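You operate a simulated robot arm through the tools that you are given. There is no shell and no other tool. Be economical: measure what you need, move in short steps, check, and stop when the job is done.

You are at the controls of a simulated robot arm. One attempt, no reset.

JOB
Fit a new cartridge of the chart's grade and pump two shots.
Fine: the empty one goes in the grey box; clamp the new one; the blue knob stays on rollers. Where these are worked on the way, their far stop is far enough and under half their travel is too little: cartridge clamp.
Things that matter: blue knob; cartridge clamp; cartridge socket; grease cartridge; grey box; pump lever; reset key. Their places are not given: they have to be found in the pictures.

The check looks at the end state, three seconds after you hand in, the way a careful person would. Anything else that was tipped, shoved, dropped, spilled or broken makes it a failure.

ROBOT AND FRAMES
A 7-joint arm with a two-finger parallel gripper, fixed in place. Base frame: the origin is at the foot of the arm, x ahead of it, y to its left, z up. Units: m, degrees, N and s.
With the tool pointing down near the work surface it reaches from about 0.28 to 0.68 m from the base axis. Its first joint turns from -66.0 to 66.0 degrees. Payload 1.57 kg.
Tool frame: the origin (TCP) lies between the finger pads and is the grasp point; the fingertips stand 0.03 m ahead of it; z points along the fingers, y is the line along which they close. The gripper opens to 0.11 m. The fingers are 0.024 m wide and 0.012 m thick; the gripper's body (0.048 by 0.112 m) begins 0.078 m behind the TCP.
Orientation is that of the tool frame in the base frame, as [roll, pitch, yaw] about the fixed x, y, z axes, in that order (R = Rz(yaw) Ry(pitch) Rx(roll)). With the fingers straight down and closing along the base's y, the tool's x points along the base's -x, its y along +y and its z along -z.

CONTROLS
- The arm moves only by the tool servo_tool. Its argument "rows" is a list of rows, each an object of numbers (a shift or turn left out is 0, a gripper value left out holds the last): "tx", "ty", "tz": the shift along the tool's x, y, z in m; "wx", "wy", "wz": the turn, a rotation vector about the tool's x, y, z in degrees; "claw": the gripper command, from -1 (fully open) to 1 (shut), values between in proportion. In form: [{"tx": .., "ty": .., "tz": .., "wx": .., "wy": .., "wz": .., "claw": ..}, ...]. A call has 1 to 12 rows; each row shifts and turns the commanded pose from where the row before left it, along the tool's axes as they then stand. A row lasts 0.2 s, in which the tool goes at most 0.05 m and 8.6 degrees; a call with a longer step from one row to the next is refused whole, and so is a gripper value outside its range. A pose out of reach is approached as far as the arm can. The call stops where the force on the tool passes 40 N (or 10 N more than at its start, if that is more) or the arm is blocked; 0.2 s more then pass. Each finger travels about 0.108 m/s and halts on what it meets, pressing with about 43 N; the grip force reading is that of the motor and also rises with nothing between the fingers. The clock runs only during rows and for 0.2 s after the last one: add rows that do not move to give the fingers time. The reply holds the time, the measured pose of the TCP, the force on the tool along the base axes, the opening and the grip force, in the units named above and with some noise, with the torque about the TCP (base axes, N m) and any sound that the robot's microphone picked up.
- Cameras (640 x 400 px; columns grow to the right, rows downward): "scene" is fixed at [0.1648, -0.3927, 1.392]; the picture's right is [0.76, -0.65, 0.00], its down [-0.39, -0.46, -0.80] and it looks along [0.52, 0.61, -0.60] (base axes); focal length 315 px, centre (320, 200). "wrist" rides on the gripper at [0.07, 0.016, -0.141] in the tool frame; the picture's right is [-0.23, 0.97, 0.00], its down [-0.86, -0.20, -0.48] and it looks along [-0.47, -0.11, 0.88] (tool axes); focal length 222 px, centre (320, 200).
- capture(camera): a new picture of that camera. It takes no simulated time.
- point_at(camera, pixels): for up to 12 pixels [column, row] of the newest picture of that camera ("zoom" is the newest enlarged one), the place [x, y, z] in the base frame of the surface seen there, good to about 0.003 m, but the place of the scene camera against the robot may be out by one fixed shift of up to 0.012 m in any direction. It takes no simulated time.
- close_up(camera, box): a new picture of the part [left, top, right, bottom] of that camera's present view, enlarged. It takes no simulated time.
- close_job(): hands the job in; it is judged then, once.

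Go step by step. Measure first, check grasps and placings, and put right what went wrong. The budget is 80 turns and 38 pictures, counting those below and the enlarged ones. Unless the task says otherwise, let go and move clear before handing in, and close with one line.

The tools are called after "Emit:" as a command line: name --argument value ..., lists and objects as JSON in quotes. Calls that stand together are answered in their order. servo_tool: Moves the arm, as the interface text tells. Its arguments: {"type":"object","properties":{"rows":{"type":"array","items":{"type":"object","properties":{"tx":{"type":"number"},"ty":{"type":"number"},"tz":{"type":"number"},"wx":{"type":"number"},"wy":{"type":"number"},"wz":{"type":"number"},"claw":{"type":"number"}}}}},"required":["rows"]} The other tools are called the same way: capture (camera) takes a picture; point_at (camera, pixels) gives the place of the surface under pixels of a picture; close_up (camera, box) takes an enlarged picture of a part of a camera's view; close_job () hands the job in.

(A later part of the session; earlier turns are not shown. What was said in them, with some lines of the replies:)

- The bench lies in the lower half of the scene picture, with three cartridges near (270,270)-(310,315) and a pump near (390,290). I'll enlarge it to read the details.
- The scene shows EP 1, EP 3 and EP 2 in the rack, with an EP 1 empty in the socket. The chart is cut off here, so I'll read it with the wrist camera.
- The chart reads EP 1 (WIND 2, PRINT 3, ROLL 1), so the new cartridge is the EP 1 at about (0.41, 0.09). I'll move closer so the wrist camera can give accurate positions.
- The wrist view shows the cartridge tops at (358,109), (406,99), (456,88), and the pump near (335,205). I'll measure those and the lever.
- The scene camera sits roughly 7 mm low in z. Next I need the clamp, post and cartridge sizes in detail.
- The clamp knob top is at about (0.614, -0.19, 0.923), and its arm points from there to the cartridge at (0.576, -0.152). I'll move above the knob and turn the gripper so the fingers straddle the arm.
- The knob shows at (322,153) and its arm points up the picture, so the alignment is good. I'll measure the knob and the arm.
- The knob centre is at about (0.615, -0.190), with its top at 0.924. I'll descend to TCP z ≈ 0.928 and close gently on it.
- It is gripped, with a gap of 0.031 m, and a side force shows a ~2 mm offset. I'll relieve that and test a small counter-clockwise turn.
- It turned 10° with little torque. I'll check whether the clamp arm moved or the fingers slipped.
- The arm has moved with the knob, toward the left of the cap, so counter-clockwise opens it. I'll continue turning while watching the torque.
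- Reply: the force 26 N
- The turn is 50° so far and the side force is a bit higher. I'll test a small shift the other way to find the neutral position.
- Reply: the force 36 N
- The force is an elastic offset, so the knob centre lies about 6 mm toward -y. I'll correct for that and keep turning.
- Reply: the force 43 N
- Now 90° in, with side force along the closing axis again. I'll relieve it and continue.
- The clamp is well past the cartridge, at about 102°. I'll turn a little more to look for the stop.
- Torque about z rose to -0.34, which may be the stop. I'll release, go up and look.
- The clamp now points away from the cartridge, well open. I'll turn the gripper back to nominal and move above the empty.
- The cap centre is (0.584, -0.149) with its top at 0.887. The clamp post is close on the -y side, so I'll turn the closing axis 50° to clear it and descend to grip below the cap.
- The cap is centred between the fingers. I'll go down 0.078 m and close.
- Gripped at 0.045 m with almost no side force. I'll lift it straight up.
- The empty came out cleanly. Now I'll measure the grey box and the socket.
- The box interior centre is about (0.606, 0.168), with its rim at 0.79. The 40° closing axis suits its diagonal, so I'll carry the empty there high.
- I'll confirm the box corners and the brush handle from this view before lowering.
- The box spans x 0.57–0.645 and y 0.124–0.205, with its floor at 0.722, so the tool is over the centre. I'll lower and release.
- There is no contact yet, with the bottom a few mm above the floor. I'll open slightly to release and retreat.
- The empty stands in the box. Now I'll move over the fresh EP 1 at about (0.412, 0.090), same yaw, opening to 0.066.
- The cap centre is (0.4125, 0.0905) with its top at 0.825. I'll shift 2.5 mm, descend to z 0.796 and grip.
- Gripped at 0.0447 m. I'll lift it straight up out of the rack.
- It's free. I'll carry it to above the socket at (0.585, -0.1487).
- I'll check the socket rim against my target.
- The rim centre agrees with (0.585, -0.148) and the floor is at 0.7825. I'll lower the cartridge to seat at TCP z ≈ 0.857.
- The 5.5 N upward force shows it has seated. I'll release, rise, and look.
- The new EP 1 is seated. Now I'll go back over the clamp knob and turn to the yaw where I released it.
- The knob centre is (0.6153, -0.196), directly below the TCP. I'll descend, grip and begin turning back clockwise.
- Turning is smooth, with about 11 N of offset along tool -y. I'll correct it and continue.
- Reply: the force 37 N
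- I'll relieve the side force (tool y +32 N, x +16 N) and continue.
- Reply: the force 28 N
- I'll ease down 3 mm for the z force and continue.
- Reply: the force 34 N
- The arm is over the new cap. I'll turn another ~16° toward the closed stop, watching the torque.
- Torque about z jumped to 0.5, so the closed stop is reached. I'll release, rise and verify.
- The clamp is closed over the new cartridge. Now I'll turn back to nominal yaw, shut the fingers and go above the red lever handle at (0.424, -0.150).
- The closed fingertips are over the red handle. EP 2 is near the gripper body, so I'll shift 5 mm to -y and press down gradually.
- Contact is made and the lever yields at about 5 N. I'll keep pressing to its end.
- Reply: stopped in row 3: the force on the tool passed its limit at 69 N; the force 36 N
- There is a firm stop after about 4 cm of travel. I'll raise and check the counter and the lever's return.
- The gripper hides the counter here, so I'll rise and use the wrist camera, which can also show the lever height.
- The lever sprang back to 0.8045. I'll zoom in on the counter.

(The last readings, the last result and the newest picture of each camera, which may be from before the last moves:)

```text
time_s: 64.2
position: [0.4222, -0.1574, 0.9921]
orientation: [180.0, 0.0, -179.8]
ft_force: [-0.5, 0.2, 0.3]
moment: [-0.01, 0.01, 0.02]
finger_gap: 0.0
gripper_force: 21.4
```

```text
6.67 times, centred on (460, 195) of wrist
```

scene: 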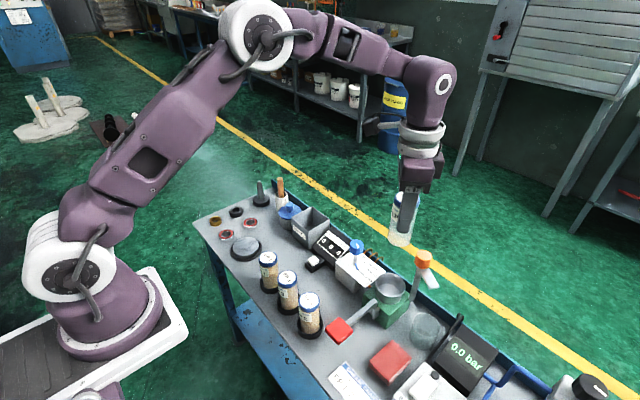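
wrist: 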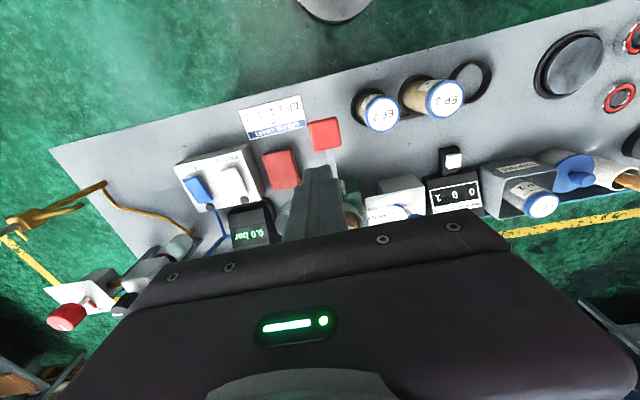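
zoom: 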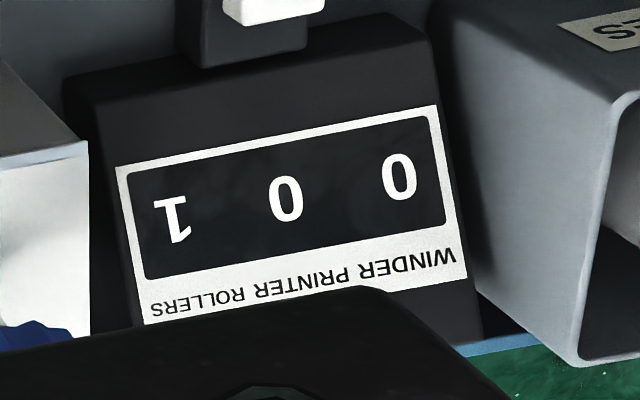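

ROLLERS reads 1, so the full stroke counted as one shot. I'll repeat the same stroke once.

Emit:
servo_tool --rows '[{"tz": 0.04}, {"tz": 0.04}, {"tz": 0.04}, {"tz": 0.02}, {"tz": 0.015}, {"tz": 0.01}, {"tz": 0.01}, {"tz": 0.01}, {"tz": 0.007}, {"tz": 0.005}, {"tz": 0.004}, {}]'

Emit:
servo_tool --rows '[{"tz": -0.02}, {"tz": -0.03}, {"tz": -0.04}, {"tz": -0.04}, {"tz": -0.04}, {"tz": -0.03}, {}, {}]'

Emit:
close_up --camera "wrist" --box '[400, 145, 520, 225]'

```text
time_s: 66.6
position: [0.4235, -0.1552, 0.7946]
orientation: [-179.9, 0.0, -179.9]
ft_force: [-6.4, 2.7, 25.0]
moment: [0.03, -0.11, 0.26]
finger_gap: 0.0
gripper_force: 21.6
stopped in row 12: the force on the tool passed its limit at 50 N (the readings are from after the stop); the commanded pose is now the measured one
```

```text
time_s: 68.4
position: [0.424, -0.1564, 0.9944]
orientation: [180.0, 0.0, -179.9]
ft_force: [-0.4, 1.0, 0.0]
moment: [0.0, 0.04, -0.02]
finger_gap: 0.0002
gripper_force: 21.0
```

```text
5.00 times, centred on (460, 185) of wrist
```

zoom: 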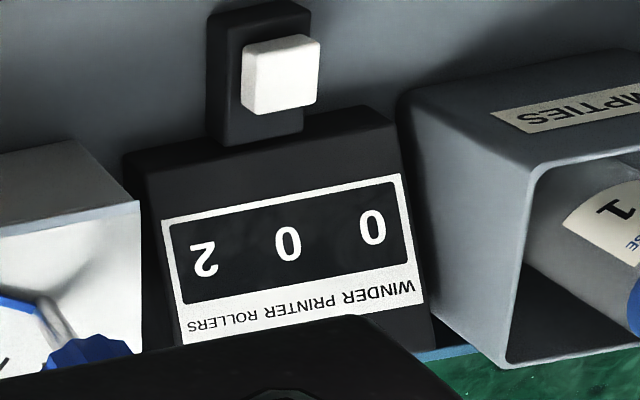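

The counter reads ROLLERS 2, the others 0. I'll rise clear and take one last overall look.

Emit:
servo_tool --rows '[{"tz": -0.04, "tx": 0.02}, {"tz": -0.04, "tx": 0.02}, {"tz": -0.04, "tx": 0.02}, {}]'

Emit:
capture --camera "scene"

Emit:
close_up --camera "scene" --box '[310, 220, 470, 350]'

```text
time_s: 69.4
position: [0.3615, -0.1544, 1.1165]
orientation: [-179.9, 0.0, -179.9]
ft_force: [-0.2, -0.3, -0.5]
moment: [0.01, -0.01, -0.01]
finger_gap: 0.0
gripper_force: 21.2
```

```text
2 pictures are left
```

scene: 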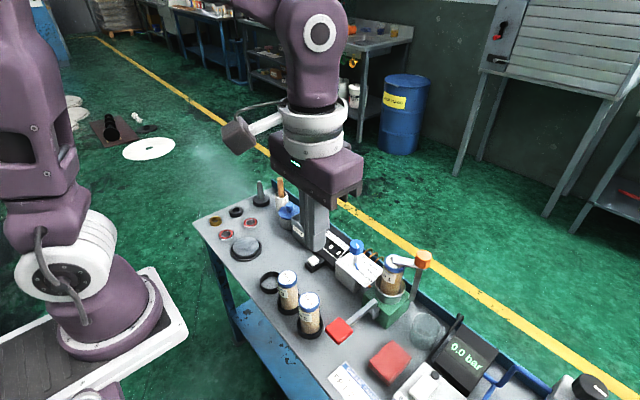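

```text
3.08 times, centred on (390, 285) of scene
```

zoom: 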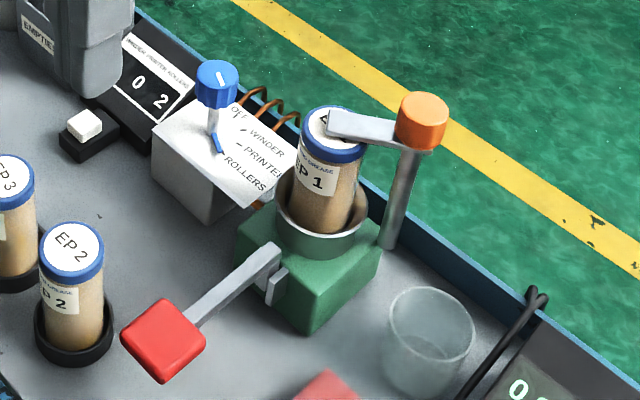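

The new EP 1 is clamped, the knob is on ROLLERS, the counter shows 2, the lever is back up and the empty is in the box. The arm is clear, so I'll hand in.

Emit:
close_job

```text
The job is handed in.
```

I fitted and clamped the new EP 1 cartridge, put the empty in the grey box, and pumped two shots with the blue knob still on rollers (counter: rollers 2, others 0).
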